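You operate a simulated robot arm through the tools that you are given. There is no shell and no other tool.

The job below is to be done with a simulated robot arm. You get a single attempt, and the scene is never put back.

JOB
Load-test the spring in the steel holder, sort it, then load-test the other.
Fine: one LOAD stroke each; over 55 mm goes in the green tray, under it in the red. The second stays in the holder.
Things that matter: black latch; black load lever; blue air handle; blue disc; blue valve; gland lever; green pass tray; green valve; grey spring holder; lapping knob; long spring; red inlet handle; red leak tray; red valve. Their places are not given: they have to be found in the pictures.

The check looks at the end state, three seconds after you hand in, the way a careful person would. Anything else that was tipped, shoved, dropped, spilled or broken makes it a failure.

ROBOT AND FRAMES
A 6-joint arm with a two-finger parallel gripper, fixed in place. Base frame: the origin is at the foot of the arm, x ahead of it, y to its left, z up. Lengths are in m, angles in degrees, forces in N, time in s.
With the tool pointing down near the work surface it reaches from about 0.3 to 0.66 m from the base axis. Its first joint turns from -115.0 to 115.0 degrees. Payload 3.43 kg.
The TCP is the grasp point between the finger pads, 0.034 m short of the fingertips. In the tool frame z runs along the fingers and y along their closing line. The gripper opens to 0.128 m. The fingers are 0.024 m wide and 0.012 m thick; the gripper's body (0.048 by 0.13 m) begins 0.096 m behind the TCP.
Orientation is told as [roll, pitch, yaw] about the base's x, y, z axes, in that order, counted from this pose: with the fingers straight down and closing along the base's y, the tool's x points along the base's -x, its y along +y and its z along -z.

CONTROLS
- The arm moves only by the tool step_arm. Its argument "commands" is text: rows parted by semicolons, each of 7 numbers parted by spaces: the turn, a rotation vector about the base's x, y, z in rad, then the shift along the base's x, y, z in mm, then the opening, from 0 (shut) to 1 (fully open). In form: ax ay az x y z hand; .... A call has 1 to 20 rows; each row shifts and turns the commanded pose from where the row before left it. A row lasts 0.2 s, in which the tool goes at most 0.05 m and 8.6 degrees; a call with a longer step from one row to the next is refused whole, and so is a gripper value outside its range. A pose out of reach is approached as far as the arm can. The call stops where the force on the tool passes 40 N (or 10 N more than at its start, if that is more) or the arm is blocked; 0.2 s more then pass. Each finger travels about 0.153 m/s and halts on what it meets, pressing with about 26 N; the grip force reading is that of the motor and also rises with nothing between the fingers. The clock runs only during rows and for 0.2 s after the last one: add rows that do not move to give the fingers time. It gives the time, the measured TCP pose, the force on the tool (base axes), the opening and the grip force at its end, in the units of the frame above (readings bear some noise), with the torque about the TCP (base axes, N m) and any sound that the robot's microphone picked up, and new pictures: "pictures" is both (left out), scene, wrist or none.
- Cameras (640 x 400 px; columns grow to the right, rows downward): "scene" is fixed at [0.3939, 0.4942, 1.3792]; the picture's right is [-0.92, 0.39, 0.00], its down [0.30, 0.72, -0.62] and it looks along [-0.24, -0.58, -0.78] (base axes); focal length 214 px, centre (320, 200). "wrist" rides on the gripper at [0.076, -0.011, -0.16] in the tool frame; the picture's right is [0.15, 0.99, 0.00], its down [-0.88, 0.13, -0.46] and it looks along [-0.45, 0.07, 0.89] (tool axes); focal length 234 px, centre (320, 200).
- move_column(by): slides the trunk up (or, below 0, down) by that many m; the arm rides with it, the base frame stays. It gives what a move gives, with no picture.
- measure_at(camera, pixels): there is no depth. For up to 12 entries [column, row, z] of the newest picture of that camera ("zoom" is the newest enlarged one), the place [x, y] in the base frame at which the ray of that pixel passes the height z, good to about 0.003 m, but the place of the scene camera against the robot may be out by one fixed shift of up to 0.012 m in any direction. It takes no simulated time.
- zoom(camera, box): a new picture of the part [left, top, right, bottom] of that camera's present view, enlarged. It takes no simulated time.
- hand_in(): hands the job in; it is judged then, once.

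Unless the task says otherwise, let go and move clear before handing in.

The tools are called after "Emit:" as name(argument=value, ...) on one line, values as JSON. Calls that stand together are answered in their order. step_arm: Moves the arm, as the interface text tells. Its arguments: {"type":"object","properties":{"commands":{"type":"string"},"pictures":{"type":"string","enum":["both","scene","wrist","none"]}},"required":["commands"]} The other tools are called the same way: move_column (by) slides the trunk up or down; measure_at (camera, pixels) gives the place at which the rays of pixels pass given heights; zoom (camera, box) takes an enlarged picture of a part of a camera's view; hand_in () hands the job in.

At the start:

```text
t: 0.0
position: [0.1818, 0.2966, 1.1213]
tcp_rot: [0.1, 0.0, 0.0]
ft_force: [0.0, -0.1, 0.3]
wrist_torque: [-0.03, 0.0, 0.02]
width: 0.1281
finger_force: 0.0
trunk travel left (down, up): [-0.875, 0.115]
```

scene: 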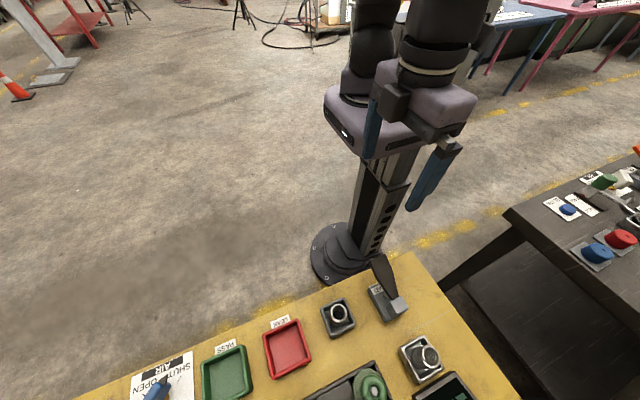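
wrist: 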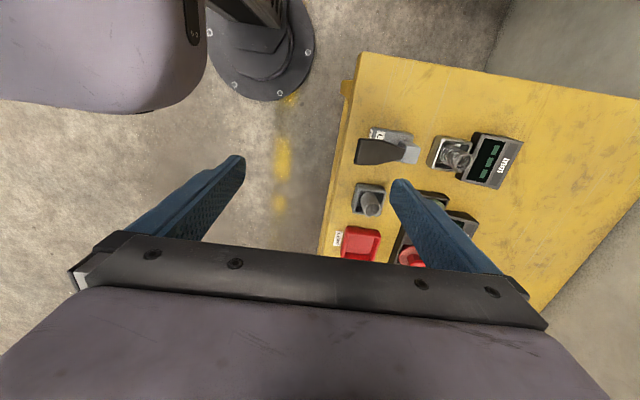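

The scene shows a yellow bench in front with green and red trays (around 225,372 and 287,347), a holder at (338,315), a lever at (385,295) and another at (422,358). I'll zoom in on these before moving.

Emit:
zoom(camera="scene", box=[300, 240, 520, 400])

Emit:
zoom(camera="scene", box=[100, 300, 320, 400])

Emit:
zoom(camera="wrist", box=[310, 100, 550, 280])

Emit:
zoom(camera="scene", box=[500, 130, 640, 300])

```text
2.50 times, centred on (410, 320) of scene
```

zoom: 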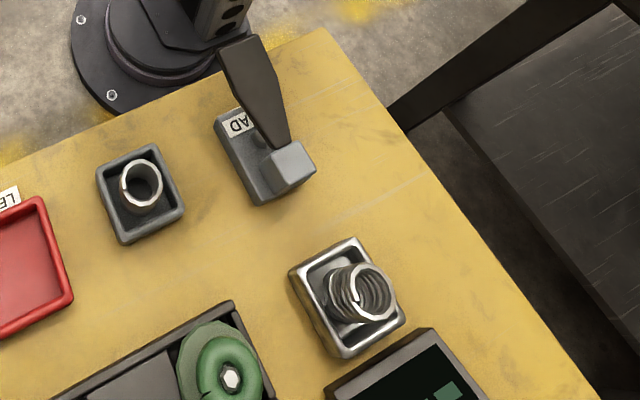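

```text
2.91 times, centred on (210, 350) of scene
```

zoom: 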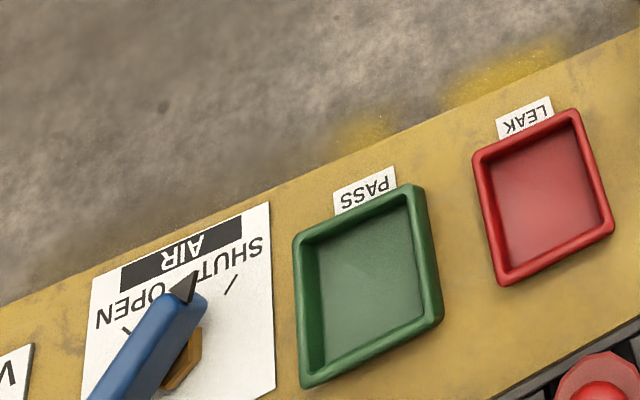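

```text
2.22 times, centred on (430, 190) of wrist
```

zoom: 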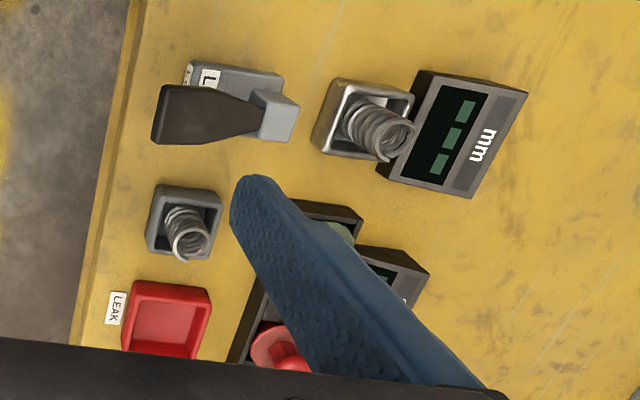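

```text
2.35 times, centred on (570, 215) of scene
```

zoom: 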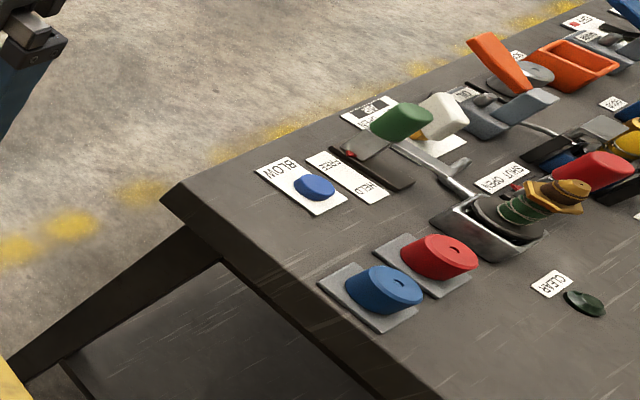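

I can see a shiny steel holder with a coil spring at scene (422,358) next to the mm display, a grey holder with another spring at (338,318), and the LOAD lever at (385,295). I'll triangulate the table height using the two cameras.

Emit:
measure_at(camera="scene", pixels=[[287, 347, 0.0], [287, 347, 0.2], [287, 347, 0.4], [287, 347, 0.6], [422, 358, 0.2], [422, 358, 0.4], [422, 358, 0.6], [338, 318, 0.2], [338, 318, 0.4], [338, 318, 0.6]])

Emit:
measure_at(camera="wrist", pixels=[[360, 243, 0.0], [360, 243, 0.2], [360, 243, 0.4], [360, 243, 0.6], [447, 153, 0.2], [447, 153, 0.4], [447, 153, 0.6], [368, 199, 0.2], [368, 199, 0.4], [368, 199, 0.6]])

```text
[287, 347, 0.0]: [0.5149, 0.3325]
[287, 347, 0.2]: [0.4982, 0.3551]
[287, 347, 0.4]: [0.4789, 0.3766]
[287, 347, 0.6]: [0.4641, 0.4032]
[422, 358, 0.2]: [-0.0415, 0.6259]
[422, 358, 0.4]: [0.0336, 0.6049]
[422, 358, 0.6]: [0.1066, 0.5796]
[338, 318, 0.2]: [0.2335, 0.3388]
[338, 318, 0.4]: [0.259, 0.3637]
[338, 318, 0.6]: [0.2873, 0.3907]
```

```text
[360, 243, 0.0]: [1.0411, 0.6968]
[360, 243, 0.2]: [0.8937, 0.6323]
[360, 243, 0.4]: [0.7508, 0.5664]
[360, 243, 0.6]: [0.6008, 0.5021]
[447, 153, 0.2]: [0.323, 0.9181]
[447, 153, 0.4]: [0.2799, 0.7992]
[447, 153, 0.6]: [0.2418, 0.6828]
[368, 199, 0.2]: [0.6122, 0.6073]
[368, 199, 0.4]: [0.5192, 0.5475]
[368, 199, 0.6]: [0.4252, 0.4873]
```

Triangulation puts the work surface at about z≈0.81. I'll measure everything at that height in the scene view.

Emit:
measure_at(camera="scene", pixels=[[287, 347, 0.81], [225, 372, 0.81], [422, 358, 0.83], [338, 318, 0.83], [385, 300, 0.83], [378, 262, 0.85], [408, 253, 0.81], [520, 399, 0.81], [365, 386, 0.83], [155, 390, 0.81], [80, 400, 0.81], [450, 385, 0.83]])

Emit:
measure_at(camera="wrist", pixels=[[360, 243, 0.81], [447, 153, 0.83], [368, 199, 0.83], [395, 148, 0.83], [360, 54, 0.81], [488, 158, 0.83], [411, 146, 0.86], [370, 150, 0.86]])

```text
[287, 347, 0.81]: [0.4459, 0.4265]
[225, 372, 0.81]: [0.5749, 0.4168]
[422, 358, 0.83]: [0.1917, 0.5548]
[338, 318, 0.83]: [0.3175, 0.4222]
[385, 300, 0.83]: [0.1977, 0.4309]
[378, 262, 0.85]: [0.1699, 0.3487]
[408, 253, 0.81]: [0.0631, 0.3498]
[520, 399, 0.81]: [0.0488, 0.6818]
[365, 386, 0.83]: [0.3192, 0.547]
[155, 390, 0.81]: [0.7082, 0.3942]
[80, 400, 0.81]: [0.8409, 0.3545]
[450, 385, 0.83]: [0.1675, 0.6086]
```

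```text
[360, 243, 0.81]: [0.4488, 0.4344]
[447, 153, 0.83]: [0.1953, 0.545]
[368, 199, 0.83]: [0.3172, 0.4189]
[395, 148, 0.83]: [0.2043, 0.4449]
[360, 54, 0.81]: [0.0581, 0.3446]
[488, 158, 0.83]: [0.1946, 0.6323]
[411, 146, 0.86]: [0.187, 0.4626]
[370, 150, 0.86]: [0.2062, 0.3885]
```

The positions agree between cameras: steel holder ≈(0.19,0.55), grey holder ≈(0.317,0.42), lever ≈(0.20,0.44), red tray ≈(0.447,0.43), green tray ≈(0.575,0.417). I'll turn the wrist about z so its camera faces outwards over the steel holder and display.

Emit:
step_arm(commands="0 0 0.145 0 0 0 1;0 0 0.145 0 0 0 1;0 0 0.145 0 0 0 1;0 0 0.145 0 0 0 1;0 0 0.145 0 0 0 1;0 0 0.145 0 0 0 1;0 0 0.145 0 0 0 1;0 0 0.145 0 0 0 1", pictures="both")

```text
t: 1.8
position: [0.1829, 0.2957, 1.1216]
tcp_rot: [0.1, 0.0, 66.6]
ft_force: [-0.4, -0.5, -0.4]
wrist_torque: [0.01, -0.02, -0.01]
width: 0.1279
finger_force: 0.0
trunk travel left (down, up): [-0.875, 0.115]
```

scene: 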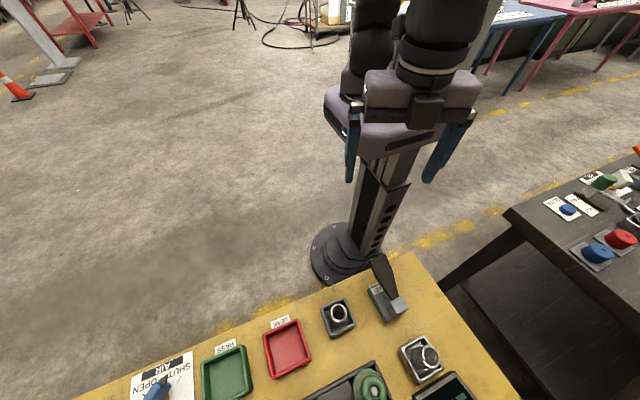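
wrist: 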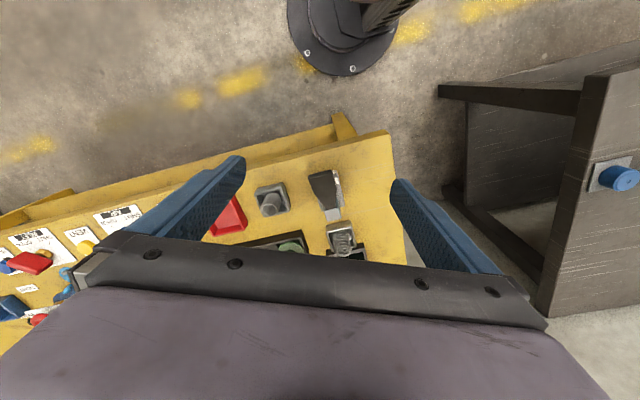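

The wrist camera now looks along the column towards the benches, with the gripper body hiding the lower part. I'll move the hand out over the steel holder so the holder, display and lever sit in the middle of the wrist picture.

Emit:
step_arm(commands="0 0 0 5 48 0 1;0 0 0 5 48 0 1;0 0 0 5 48 0 1;0 0 0 0 48 0 1;0 0 0 0 0 0 1", pictures="both")

```text
t: 3.0
position: [0.1955, 0.4886, 1.1219]
tcp_rot: [0.0, 0.1, 66.4]
ft_force: [0.3, -0.7, -0.6]
wrist_torque: [0.03, 0.02, -0.04]
width: 0.1279
finger_force: 0.1
trunk travel left (down, up): [-0.875, 0.115]
```

scene: 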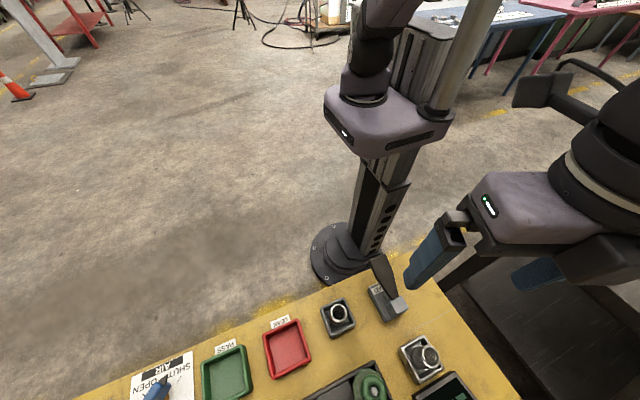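
wrist: 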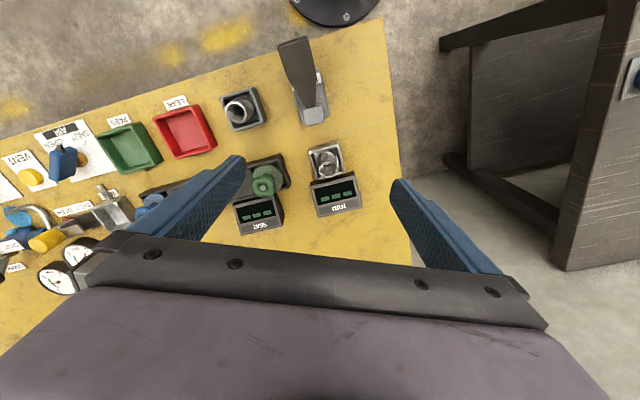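

Emit:
zoom(camera="wrist", box=[220, 20, 400, 240])

Emit:
zoom(camera="wrist", box=[0, 80, 240, 310])

Emit:
zoom(camera="wrist", box=[270, 130, 370, 220])

```text
1.82 times, centred on (310, 130) of wrist
```

zoom: 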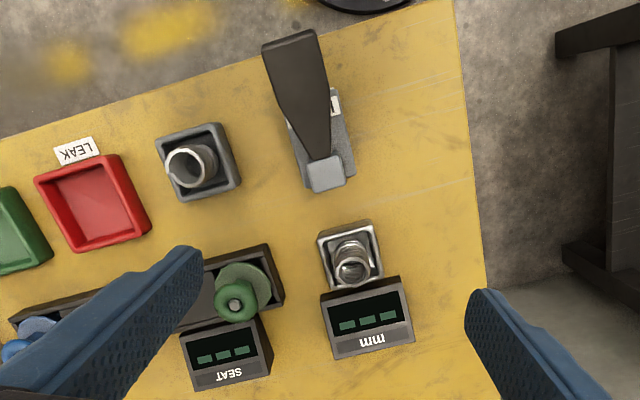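

```text
1.74 times, centred on (120, 195) of wrist
```

zoom: 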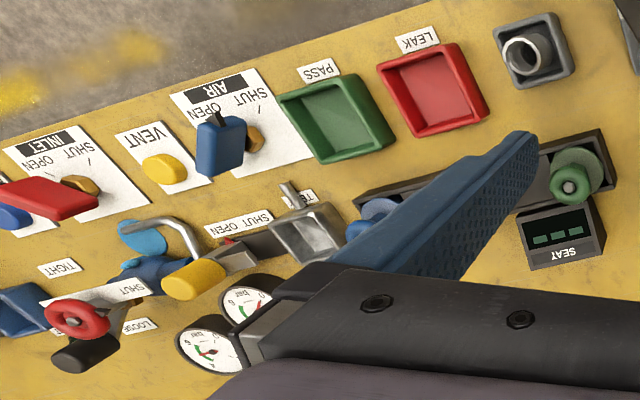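

```text
4.44 times, centred on (320, 175) of wrist
```

zoom: 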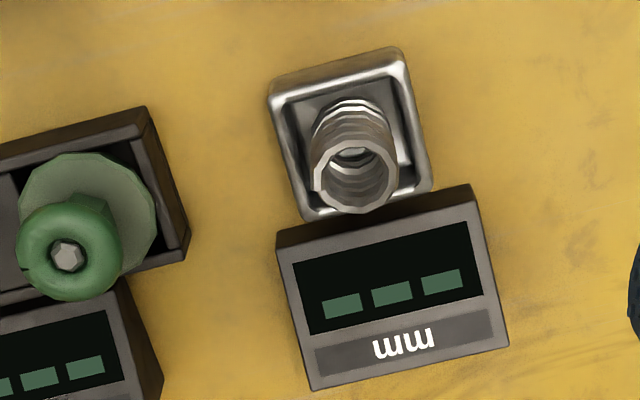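

The wrist zoom shows the LOAD lever (handle leaning back towards the base), both springs upright in their holders, and "mm" display reading dashes. I'll triangulate lever tip, pivot, and spring tops.

Emit:
measure_at(camera="scene", pixels=[[380, 259, 0.84], [380, 259, 0.9], [380, 259, 0.96], [386.5, 265, 0.9], [427, 355.5, 0.84], [427, 355.5, 0.9], [336, 313, 0.84], [336, 313, 0.9], [398, 304, 0.82], [398, 304, 0.88]])

Emit:
measure_at(camera="wrist", pixels=[[293, 40, 0.84], [293, 40, 0.9], [293, 40, 0.96], [327.8, 170.5, 0.84], [327.8, 170.5, 0.9], [236, 110, 0.84], [236, 110, 0.9], [314, 115, 0.82], [314, 115, 0.88]])

Emit:
zoom(camera="scene", box=[310, 240, 450, 330])

Emit:
zoom(camera="scene", box=[390, 320, 490, 400])

Emit:
zoom(camera="wrist", box=[210, 20, 340, 140])

```text
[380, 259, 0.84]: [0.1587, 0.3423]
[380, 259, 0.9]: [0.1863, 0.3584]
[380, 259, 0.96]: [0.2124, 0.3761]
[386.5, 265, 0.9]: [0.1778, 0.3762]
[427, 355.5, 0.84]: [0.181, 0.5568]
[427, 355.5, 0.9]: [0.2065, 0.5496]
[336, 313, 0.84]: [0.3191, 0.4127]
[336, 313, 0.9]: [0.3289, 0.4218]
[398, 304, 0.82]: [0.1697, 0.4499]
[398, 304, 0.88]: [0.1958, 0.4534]
```

```text
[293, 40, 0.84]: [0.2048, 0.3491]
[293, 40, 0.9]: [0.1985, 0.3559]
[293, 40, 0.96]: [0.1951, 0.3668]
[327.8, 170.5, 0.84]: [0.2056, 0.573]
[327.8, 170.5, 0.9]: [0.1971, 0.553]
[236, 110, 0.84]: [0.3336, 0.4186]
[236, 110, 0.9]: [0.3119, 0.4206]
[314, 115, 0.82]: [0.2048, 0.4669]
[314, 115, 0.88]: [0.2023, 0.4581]
```

```text
4.44 times, centred on (380, 285) of scene
```

zoom: 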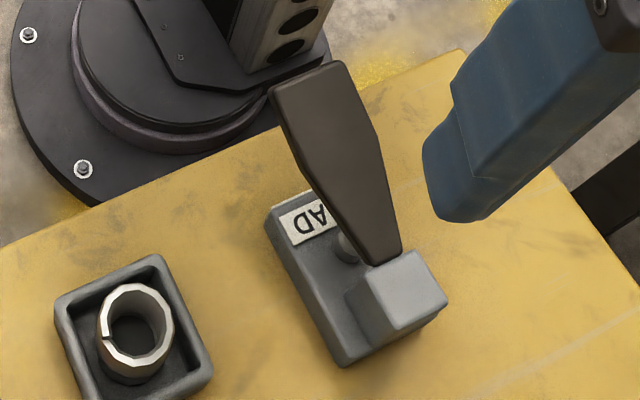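

```text
5.00 times, centred on (440, 360) of scene
```

zoom: 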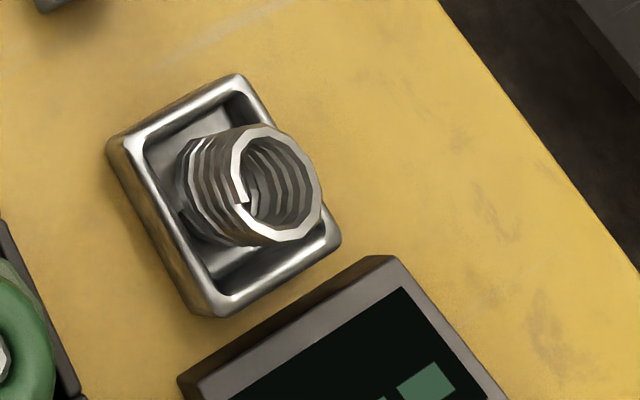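

```text
3.33 times, centred on (275, 80) of wrist
```

zoom: 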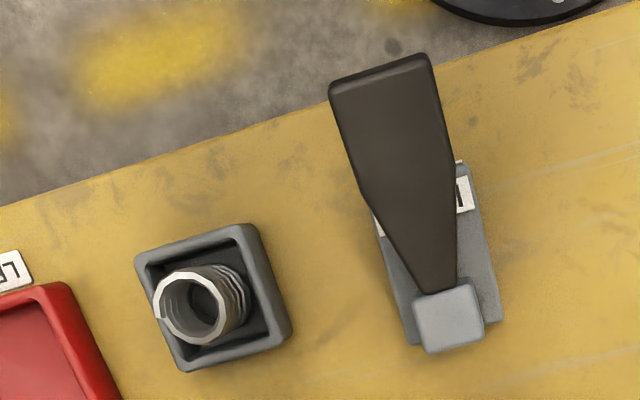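

Lever tip triangulates around z≈0.92. I'll check the scene camera's fixed shift against the known fingertip at scene ≈(411,289).

Emit:
measure_at(camera="scene", pixels=[[406.3, 288.4, 1.088], [416, 289.5, 1.088], [411, 287, 1.088], [405, 284, 1.088]])

Emit:
zoom(camera="scene", box=[390, 200, 490, 300])

```text
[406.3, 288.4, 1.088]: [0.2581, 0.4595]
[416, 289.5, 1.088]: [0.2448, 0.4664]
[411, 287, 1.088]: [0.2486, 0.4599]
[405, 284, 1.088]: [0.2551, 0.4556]
```

```text
4.00 times, centred on (440, 250) of scene
```

zoom: 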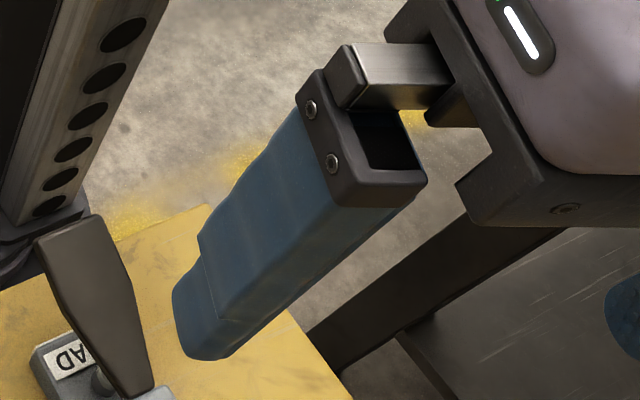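

The scene camera shift looks small (about 8 mm in x). I'll move the hand above the lever handle, close it, and look from nearer.

Emit:
step_arm(commands="0 0 0 0 -40 0 0.8;0 0 0 0 -38 -20 0.5;0 0 0 0 -38 -20 0.2;0 0 0 2 0 -30 0;0 0 0 0 0 -20 0;0 0 0 0 0 0 0", pictures="both")

```text
t: 4.4
position: [0.1982, 0.3716, 1.0321]
tcp_rot: [0.0, 0.0, 66.5]
ft_force: [-0.9, -0.1, 0.9]
wrist_torque: [-0.01, 0.03, 0.02]
width: 0.0
finger_force: 26.6
trunk travel left (down, up): [-0.875, 0.115]
```

scene: 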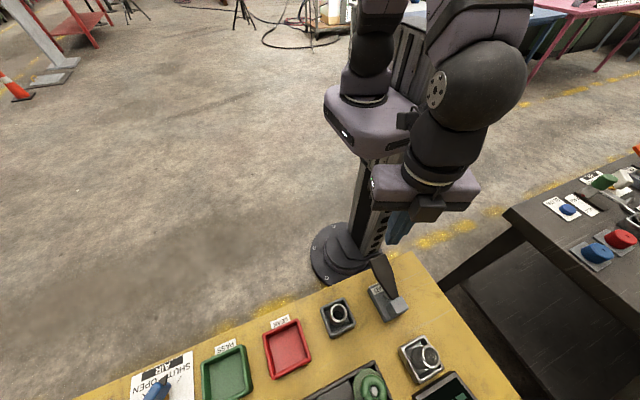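
wrist: 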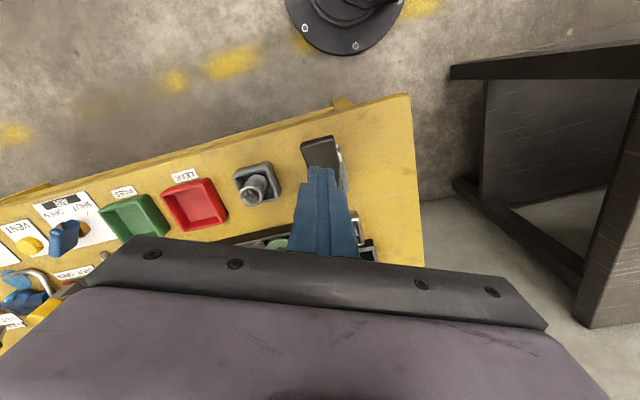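

The closed fingertips are now above the handle at wrist (320,168), with the handle end edge at about (320,140). I'll measure the handle in this view.

Emit:
measure_at(camera="wrist", pixels=[[319, 139, 0.88], [319, 139, 0.92], [302, 142, 0.9], [335, 137, 0.9], [320, 150, 0.9], [254, 188, 0.86], [196, 205, 0.81], [405, 98, 0.81]])

Emit:
zoom(camera="wrist", box=[220, 90, 420, 260])

Emit:
zoom(camera="scene", box=[340, 180, 480, 330])

```text
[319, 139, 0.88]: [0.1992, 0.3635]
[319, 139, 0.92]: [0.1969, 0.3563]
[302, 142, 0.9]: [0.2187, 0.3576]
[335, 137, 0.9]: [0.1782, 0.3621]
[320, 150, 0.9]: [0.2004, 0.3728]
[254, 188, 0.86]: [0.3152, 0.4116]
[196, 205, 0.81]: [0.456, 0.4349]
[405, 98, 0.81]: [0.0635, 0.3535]
```

```text
2.35 times, centred on (320, 175) of wrist
```

zoom: 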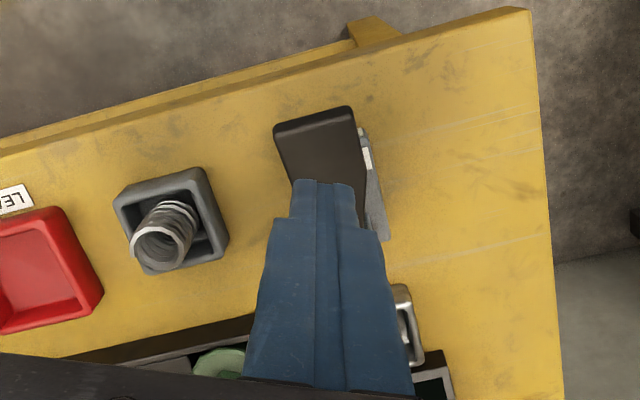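

```text
2.67 times, centred on (410, 255) of scene
```

zoom: 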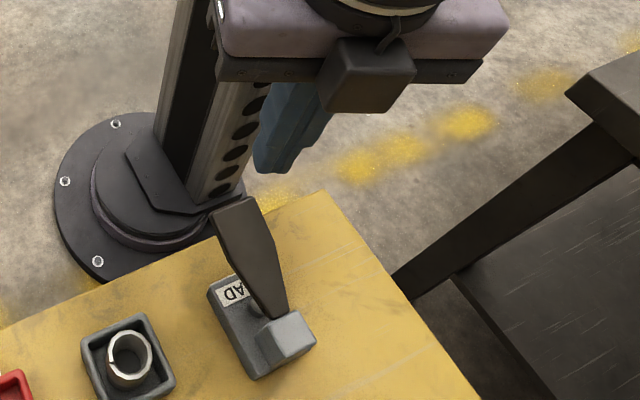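

The handle end is at about (0.198,0.360), 40 mm wide, so pressing at (0.199,0.373) is good. I'll descend in moderate steps until contact.

Emit:
step_arm(commands="0 0 0 0 2 -20 0;0 0 0 0 0 -20 0;0 0 0 0 0 -15 0;0 0 0 0 0 -8 0;0 0 0 0 0 -5 0;0 0 0 0 0 -5 0;0 0 0 0 0 -5 0", pictures="both")

```text
t: 6.0
position: [0.1979, 0.3738, 0.9533]
tcp_rot: [0.0, 0.0, 66.5]
ft_force: [0.3, -0.1, 0.2]
wrist_torque: [0.03, -0.02, 0.01]
width: 0.0001
finger_force: 26.2
trunk travel left (down, up): [-0.875, 0.115]
```

scene: 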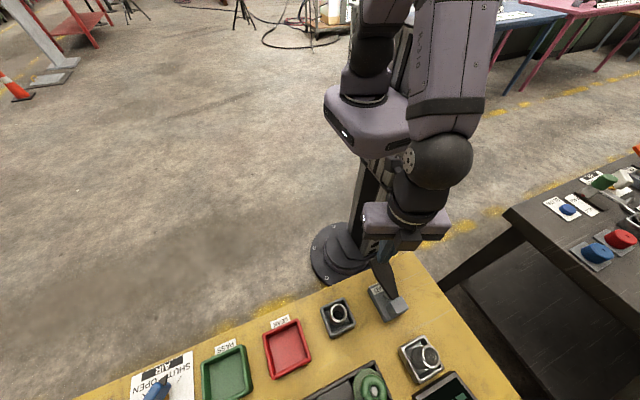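
wrist: 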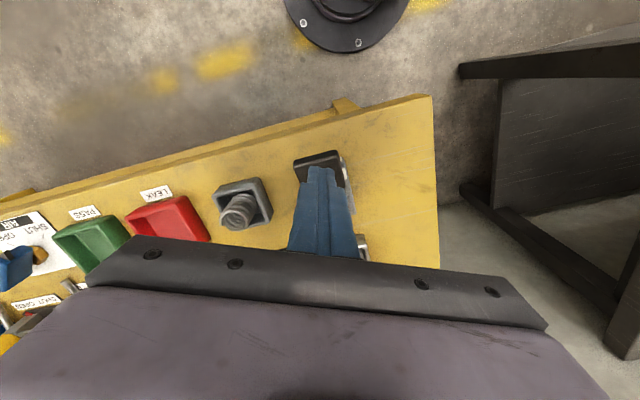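

No contact yet with the tips at z≈0.919. Continuing down in 4 mm steps.

Emit:
step_arm(commands="0 0 0 0 0 -4 0;0 0 0 0 0 -4 0;0 0 0 0 0 -4 0;0 0 0 0 0 -4 0;0 0 0 0 0 -4 0", pictures="both")

```text
t: 7.2
position: [0.1982, 0.3733, 0.9325]
tcp_rot: [0.0, 0.0, 66.5]
ft_force: [-1.2, -0.6, 1.8]
wrist_torque: [-0.07, -0.03, 0.01]
width: 0.0
finger_force: 26.2
trunk travel left (down, up): [-0.875, 0.115]
```

scene: 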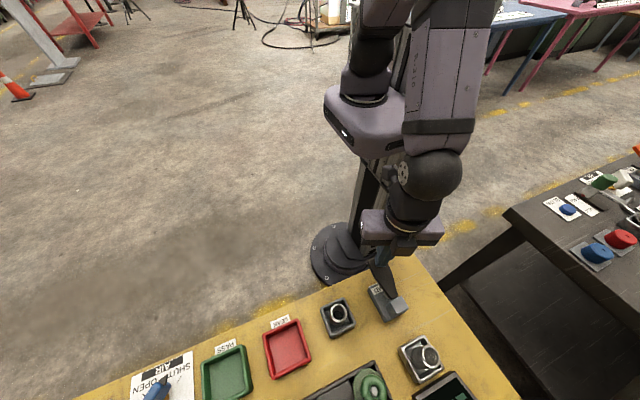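
wrist: 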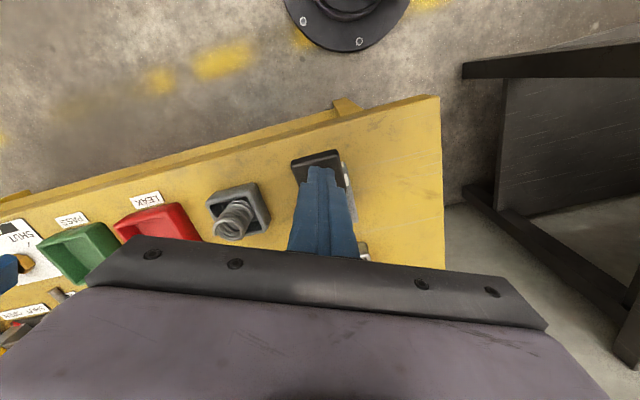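

There is a light force (1.8 N), so the tip has just touched the handle at z≈0.898. I'll carry on down for the stroke in one continuous motion.

Emit:
step_arm(commands="0 0 0 0 0 -4 0;0 0 0 0 0 -4 0;0 0 0 0 0 -4 0;0 0 0 0 0 -4 0;0 0 0 0 0 -4 0;0 0 0 0 0 -4 0", pictures="both")

```text
t: 8.6
position: [0.1991, 0.3733, 0.9079]
tcp_rot: [0.1, 0.0, 66.6]
ft_force: [0.1, -2.3, 2.7]
wrist_torque: [-0.13, -0.01, 0.01]
width: 0.0
finger_force: 25.9
trunk travel left (down, up): [-0.875, 0.115]
```

scene: 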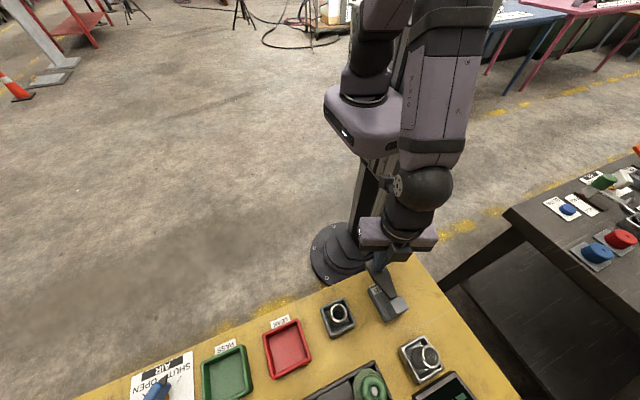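
wrist: 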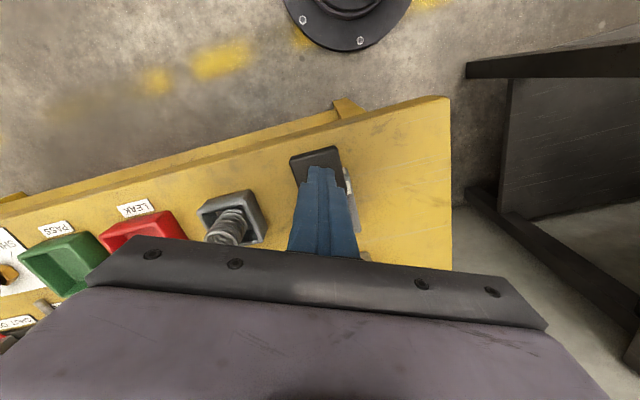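

The handle is yielding (force 2.7 N upward), so the lever is moving. I'll continue down until a stop or click.

Emit:
step_arm(commands="0 0 0 0 0 -4 0;0 0 0 0 0 -4 0;0 0 0 0 0 -4 0;0 0 0 0 0 -4 0", pictures="both")

Emit:
zoom(camera="scene", box=[340, 240, 500, 400])

```text
t: 9.6
position: [0.1993, 0.374, 0.8929]
tcp_rot: [-0.1, -0.1, 66.4]
ft_force: [-0.5, -1.1, 5.6]
wrist_torque: [0.04, 0.02, -0.04]
width: 0.0
finger_force: 25.8
trunk travel left (down, up): [-0.875, 0.115]
```

scene: 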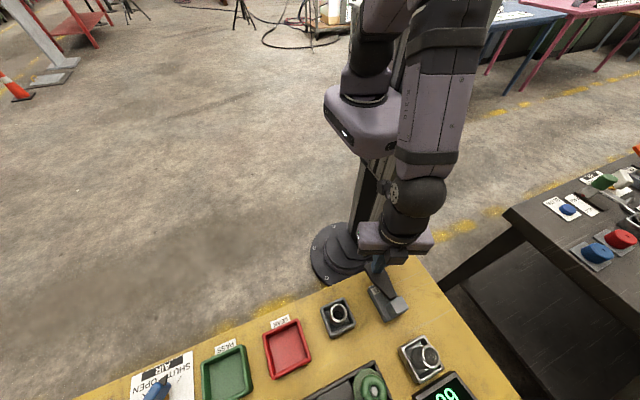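
wrist: 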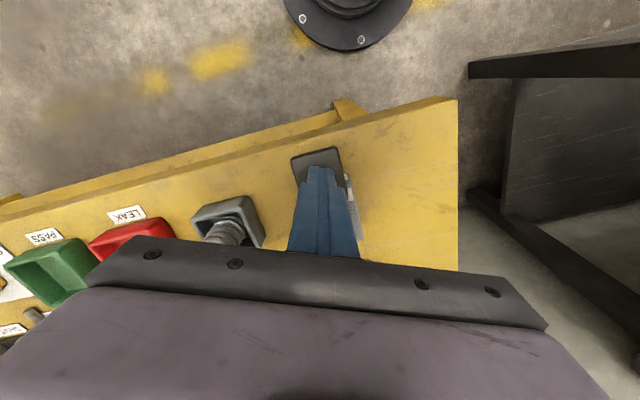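

```text
2.50 times, centred on (420, 320) of scene
```

zoom: 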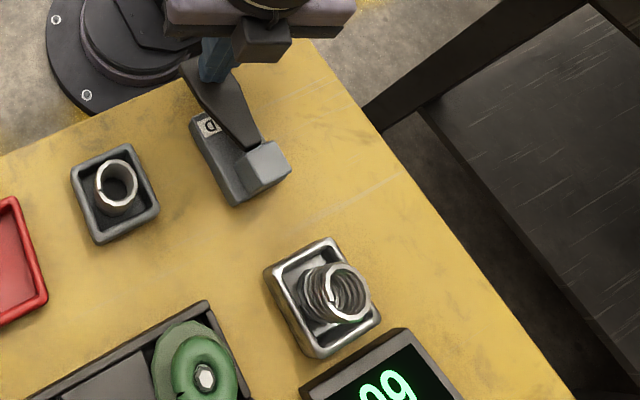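

The display has lit (scene ≈(450,392)), showing inverted digits. I'll zoom to read what I can before releasing.

Emit:
zoom(camera="scene", box=[400, 350, 480, 400])

```text
8.00 times, centred on (440, 375) of scene
```

zoom: 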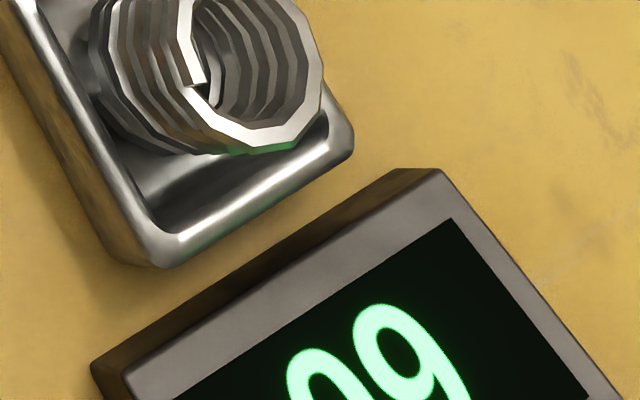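

It starts "60", seen inverted. I'll lift off and view the display from the wrist camera position used before.

Emit:
step_arm(commands="0 0 0 0 0 10 0;0 0 0 0 0 15 0;0 0 0 0 0 30 0;0 0 0 0 0 40 0;0 0 0 0 0 45 0;0 0 0 0 40 45 0;0 0 0 0 40 35 0;0 0 0 0 40 0 0;0 0 0 0 0 0 0", pictures="both")

Emit:
zoom(camera="wrist", box=[250, 120, 400, 220])

Emit:
zoom(camera="scene", box=[310, 240, 510, 400])

```text
refused: row 6 steps farther than a row can; nothing moved
```

```text
4.00 times, centred on (325, 170) of wrist
```

zoom: 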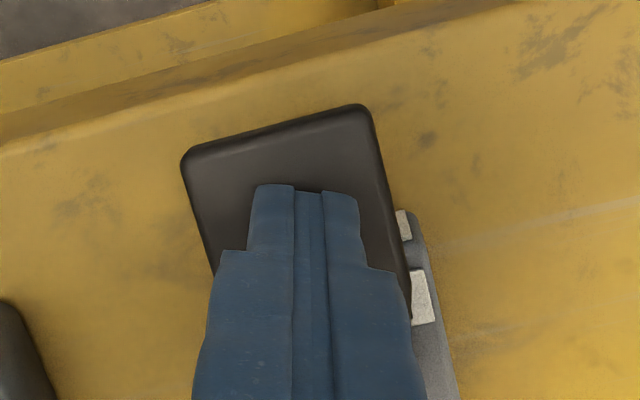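

```text
2.50 times, centred on (410, 320) of scene
```

zoom: 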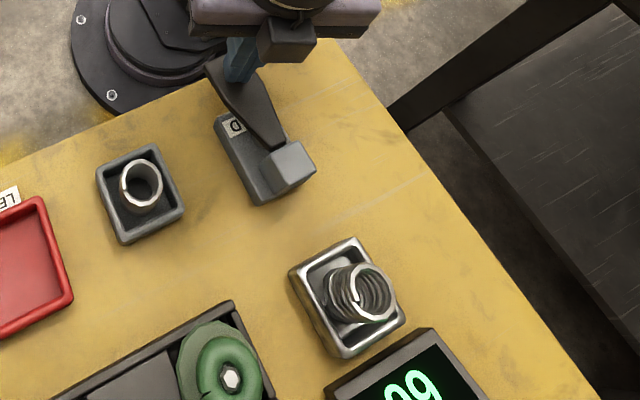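

The call was refused because one row was too long; nothing moved. I'll repeat with shorter rows.

Emit:
step_arm(commands="0 0 0 0 0 10 0;0 0 0 0 0 15 0;0 0 0 0 0 30 0;0 0 0 0 0 40 0;0 0 0 0 0 45 0;0 0 0 0 30 35 0;0 0 0 0 30 35 0;0 0 0 0 30 15 0;0 0 0 0 25 0 0.5;0 0 0 0 0 0 1;0 0 0 0 0 0 1", pictures="both")

Emit:
zoom(camera="wrist", box=[250, 120, 400, 220])

Emit:
zoom(camera="scene", box=[310, 240, 510, 400])

```text
t: 12.0
position: [0.2, 0.487, 1.1171]
tcp_rot: [0.0, 0.0, 66.5]
ft_force: [0.2, -0.3, -0.2]
wrist_torque: [-0.03, 0.01, -0.03]
width: 0.1281
finger_force: 0.0
trunk travel left (down, up): [-0.875, 0.115]
```

scene: 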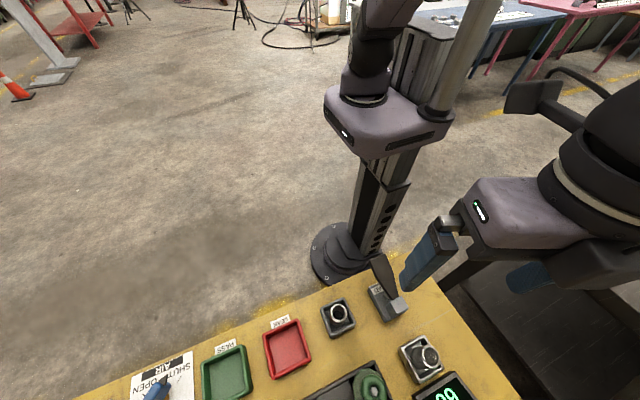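
wrist: 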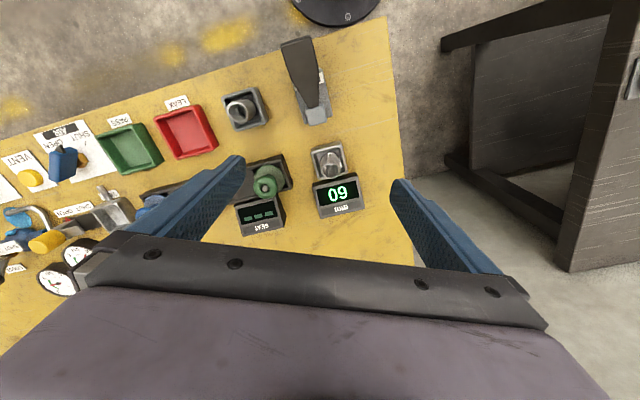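

```text
4.00 times, centred on (325, 170) of wrist
```

zoom: 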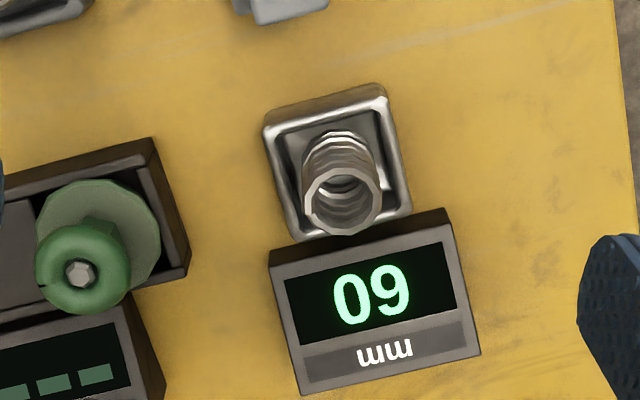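

```text
2.50 times, centred on (410, 320) of scene
```

zoom: 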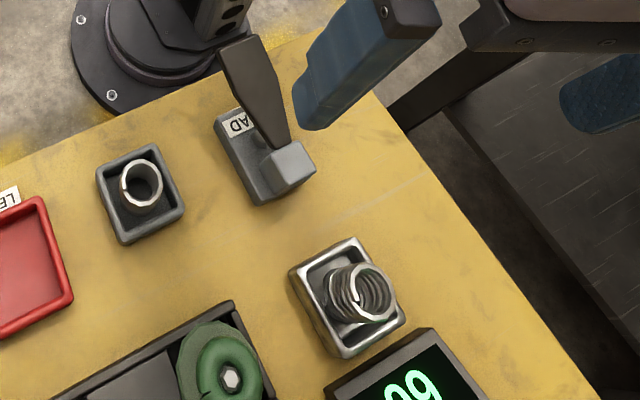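

The display reads 60 (shown inverted above the inverted "mm"), so this spring is over 55 mm and goes in the green tray. Next I'll bring the open hand over the steel holder to centre on the spring.

Emit:
step_arm(commands="0 0 0 -3 35 -20 1;0 0 0 -3 30 -30 1;0 0 0 0 0 -30 1;0 0 0 0 0 0 1", pictures="both")

Emit:
zoom(camera="wrist", box=[240, 80, 400, 240])

Emit:
measure_at(camera="wrist", pixels=[[320, 190, 0.87], [320, 190, 0.99]])

```text
t: 13.0
position: [0.1944, 0.5516, 1.0379]
tcp_rot: [0.0, -0.1, 66.5]
ft_force: [-0.6, 0.6, 0.7]
wrist_torque: [-0.01, -0.02, 0.02]
width: 0.128
finger_force: 0.0
trunk travel left (down, up): [-0.875, 0.115]
```

scene: 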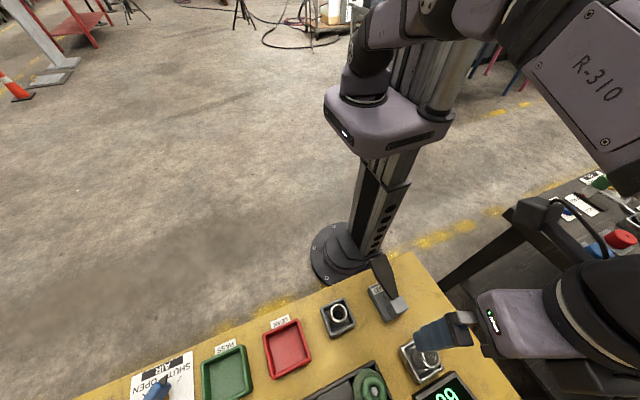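
wrist: 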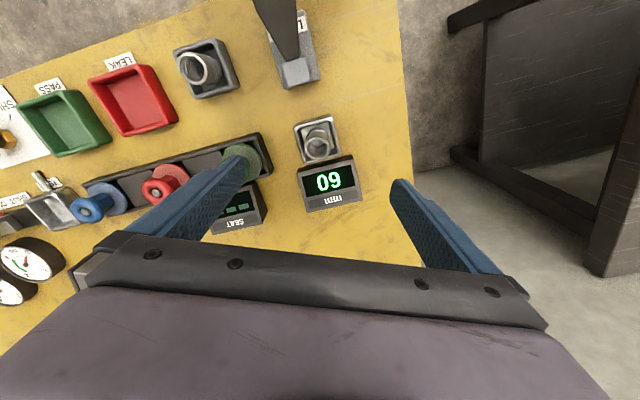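

```text
2.50 times, centred on (320, 160) of wrist
```

zoom: 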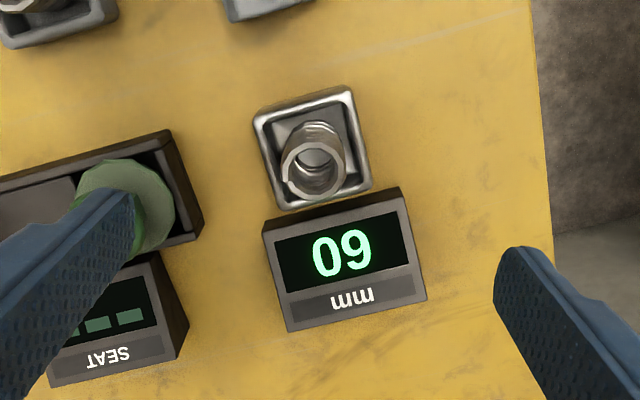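

```text
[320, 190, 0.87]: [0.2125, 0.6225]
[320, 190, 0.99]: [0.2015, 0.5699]
```

The spring top circle is at wrist (316,148) and the holder rim centre near (317,140). I'll measure these at candidate heights.

Emit:
measure_at(camera="wrist", pixels=[[316, 148, 0.84], [316, 148, 0.87], [316, 148, 0.9], [316.8, 140, 0.81], [316.8, 140, 0.84], [303, 149, 0.87], [329, 146, 0.87], [200, 68, 0.81], [200, 68, 0.85], [200, 68, 0.87], [293, 70, 0.88]])

Emit:
zoom(camera="wrist", box=[270, 100, 370, 190])

Emit:
zoom(camera="wrist", box=[140, 20, 260, 120])

```text
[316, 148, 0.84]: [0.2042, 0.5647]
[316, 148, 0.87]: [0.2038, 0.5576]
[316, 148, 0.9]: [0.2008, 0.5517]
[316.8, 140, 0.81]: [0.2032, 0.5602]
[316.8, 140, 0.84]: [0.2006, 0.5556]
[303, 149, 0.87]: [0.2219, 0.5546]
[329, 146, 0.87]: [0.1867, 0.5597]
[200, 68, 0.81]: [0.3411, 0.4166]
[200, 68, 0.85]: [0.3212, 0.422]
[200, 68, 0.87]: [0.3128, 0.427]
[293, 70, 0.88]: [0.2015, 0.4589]
```

```text
4.44 times, centred on (320, 145) of wrist
```

zoom: 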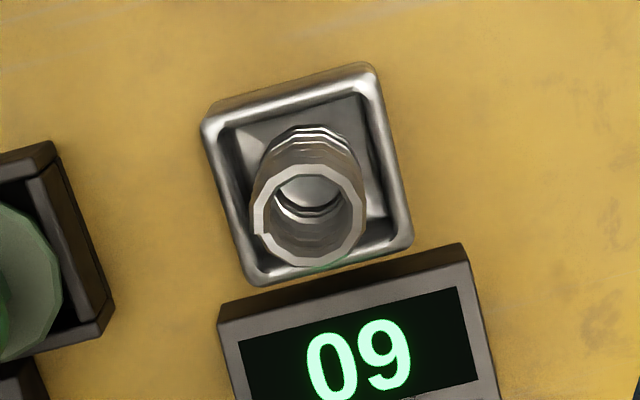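

```text
4.00 times, centred on (200, 70) of wrist
```

zoom: 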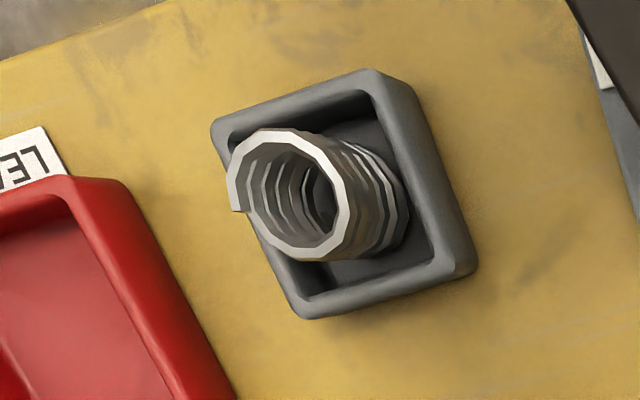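

The spring centre is about (0.202,0.556), around 37 mm wide. I'll centre on it with a narrower opening and come down to just above its top to look again.

Emit:
step_arm(commands="0 0 0 8 5 0 0.55;0 0 0 0 0 -30 0.55;0 0 0 0 0 -30 0.55;0 0 0 0 0 -20 0.55;0 0 0 0 0 0 0.55", pictures="both")

Emit:
zoom(camera="wrist", box=[240, 80, 400, 240])

Emit:
zoom(camera="scene", box=[380, 290, 500, 400])

```text
t: 14.2
position: [0.2017, 0.5571, 0.9568]
tcp_rot: [0.0, 0.0, 66.5]
ft_force: [-0.6, 0.2, 0.6]
wrist_torque: [0.03, -0.02, 0.0]
width: 0.0702
finger_force: 0.0
trunk travel left (down, up): [-0.875, 0.115]
```

scene: 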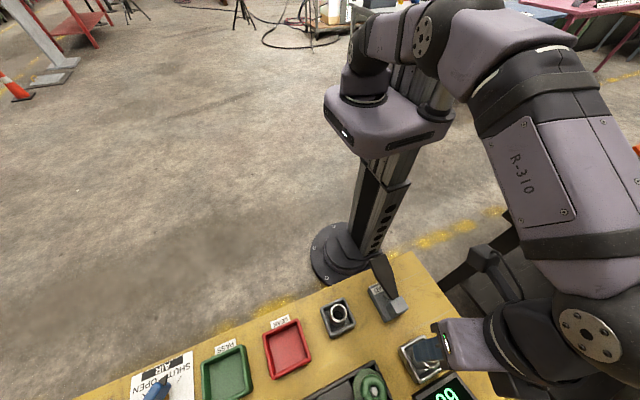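
wrist: 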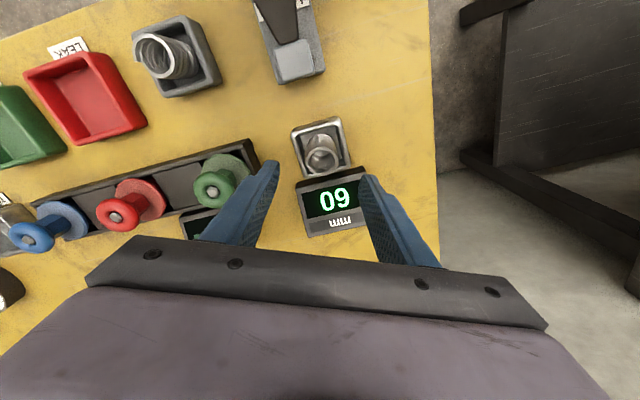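

```text
2.50 times, centred on (320, 160) of wrist
```

zoom: 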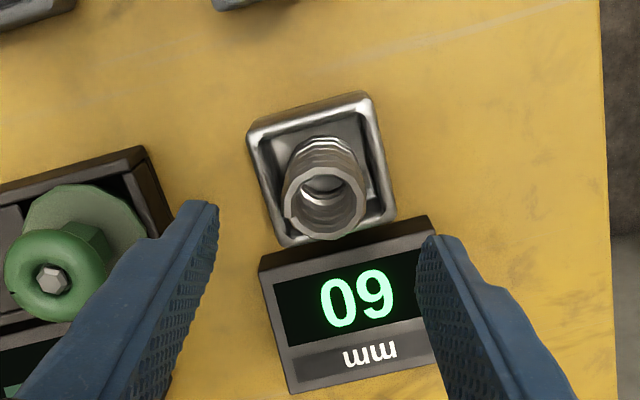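

```text
3.64 times, centred on (440, 345) of scene
```

zoom: 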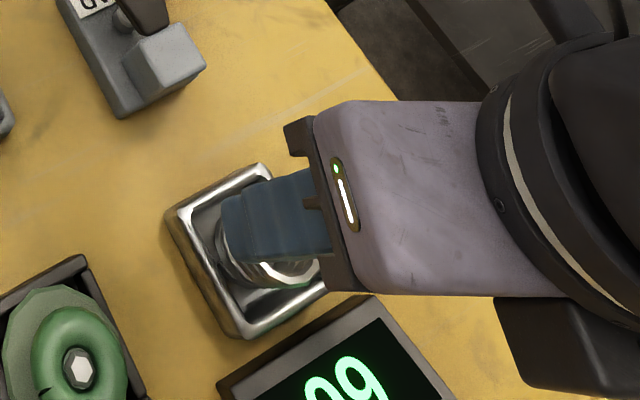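

The spring sits between the fingers in zoom ((325,200) centre; tips at (212,203) and (432,238)). I'll measure its centre at this closer range.

Emit:
measure_at(camera="wrist", pixels=[[322, 160, 0.85], [322, 160, 0.87], [322, 160, 0.89], [308, 162, 0.87], [336.5, 157.5, 0.87], [317, 146, 0.83], [317, 146, 0.85], [340, 190, 0.84]])

Emit:
zoom(camera="wrist", box=[270, 100, 370, 190])

```text
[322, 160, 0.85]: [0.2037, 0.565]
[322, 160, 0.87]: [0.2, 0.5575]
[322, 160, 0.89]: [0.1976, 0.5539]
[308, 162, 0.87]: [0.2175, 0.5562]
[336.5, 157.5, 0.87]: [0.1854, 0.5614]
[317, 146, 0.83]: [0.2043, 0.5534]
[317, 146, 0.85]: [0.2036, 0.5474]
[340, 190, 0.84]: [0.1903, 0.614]
```

```text
4.44 times, centred on (320, 145) of wrist
```

zoom: 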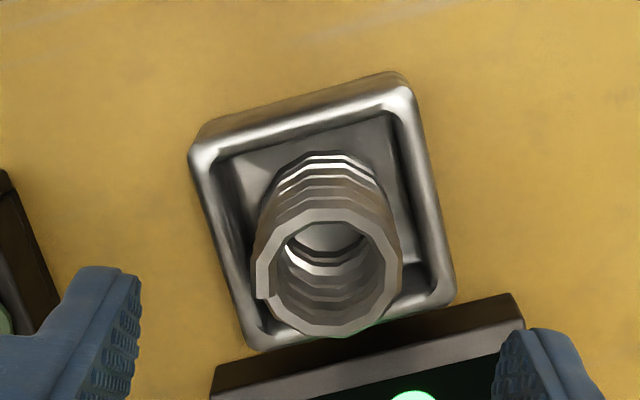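

The measured centre (≈0.201,0.558) agrees with the hand position. I'll lower the open fingers around the spring to put the tips at about z=0.85, above the rim.

Emit:
step_arm(commands="0 0 0 0 1 -25 0.5;0 0 0 0 0 -20 0.5;0 0 0 0 0 -10 0.5;0 0 0 0 0 -10 0.5;0 0 0 0 0 -8 0.5;0 0 0 0 0 0 0.5", pictures="both")

Emit:
zoom(camera="wrist", box=[240, 100, 400, 240])

Emit:
zoom(camera="scene", box=[380, 290, 500, 400])

```text
t: 15.6
position: [0.2006, 0.5595, 0.8831]
tcp_rot: [0.1, 0.0, 66.5]
ft_force: [0.8, -0.2, 0.0]
wrist_torque: [0.0, -0.03, 0.0]
width: 0.064
finger_force: 0.0
trunk travel left (down, up): [-0.875, 0.115]
```

scene: 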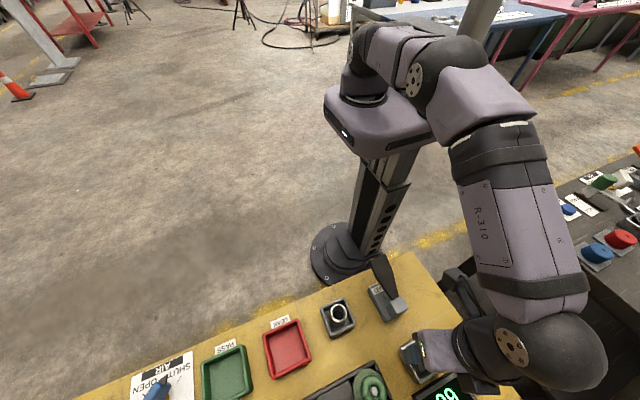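
wrist: 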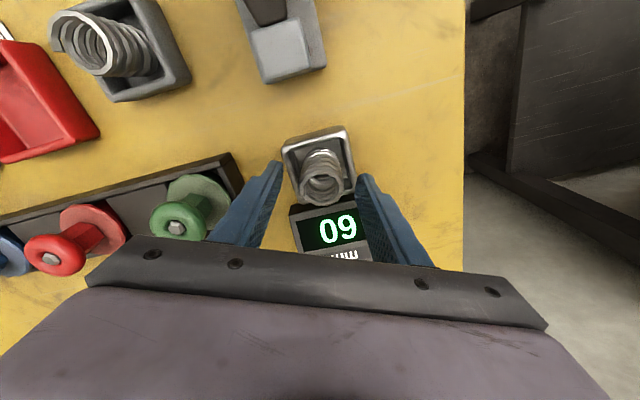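

```text
2.86 times, centred on (320, 170) of wrist
```

zoom: 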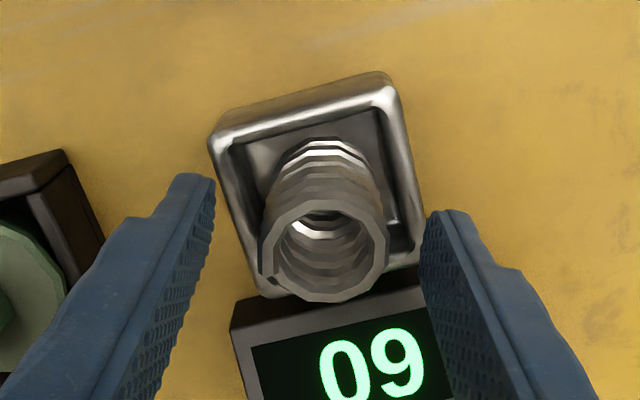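

```text
3.64 times, centred on (440, 345) of scene
```

zoom: 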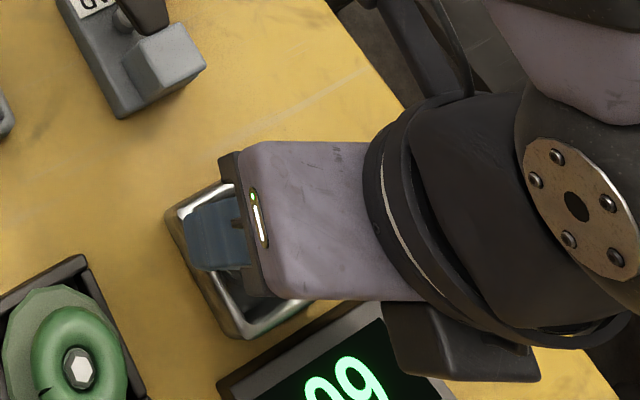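

Triangulating three views gives the spring top z≈0.874, centred on the hand, with the rim near 0.825–0.835, so the tips overlap the spring by about 24 mm. I'll close on it.

Emit:
step_arm(commands="0 0 0 0 0 0 0.35;0 0 0 0 0 0 0.2;0 0 0 0 0 0 0.1;0 0 0 0 0 0 0.1", pictures="wrist")

Emit:
zoom(camera="wrist", box=[240, 100, 400, 240])

```text
t: 16.6
position: [0.2014, 0.5588, 0.8844]
tcp_rot: [0.0, 0.0, 66.5]
ft_force: [-0.9, 1.0, 0.2]
wrist_torque: [0.02, 0.04, 0.0]
width: 0.0364
finger_force: 26.2
trunk travel left (down, up): [-0.875, 0.115]
```

wrist: 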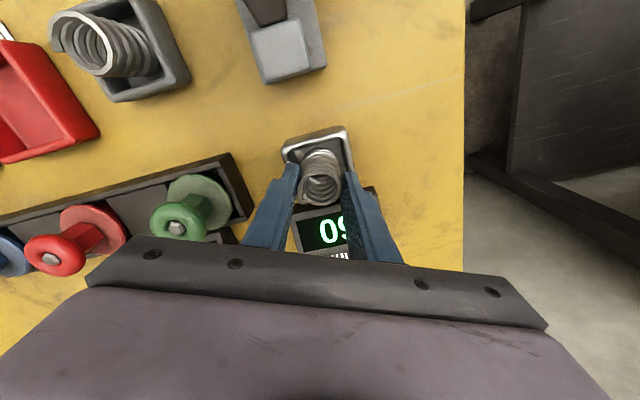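

```text
2.86 times, centred on (320, 170) of wrist
```

zoom: 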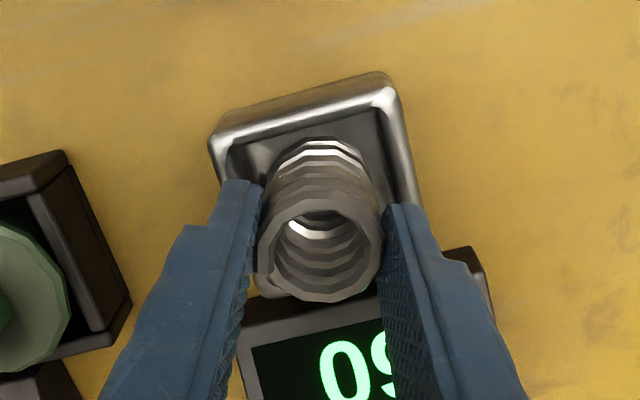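

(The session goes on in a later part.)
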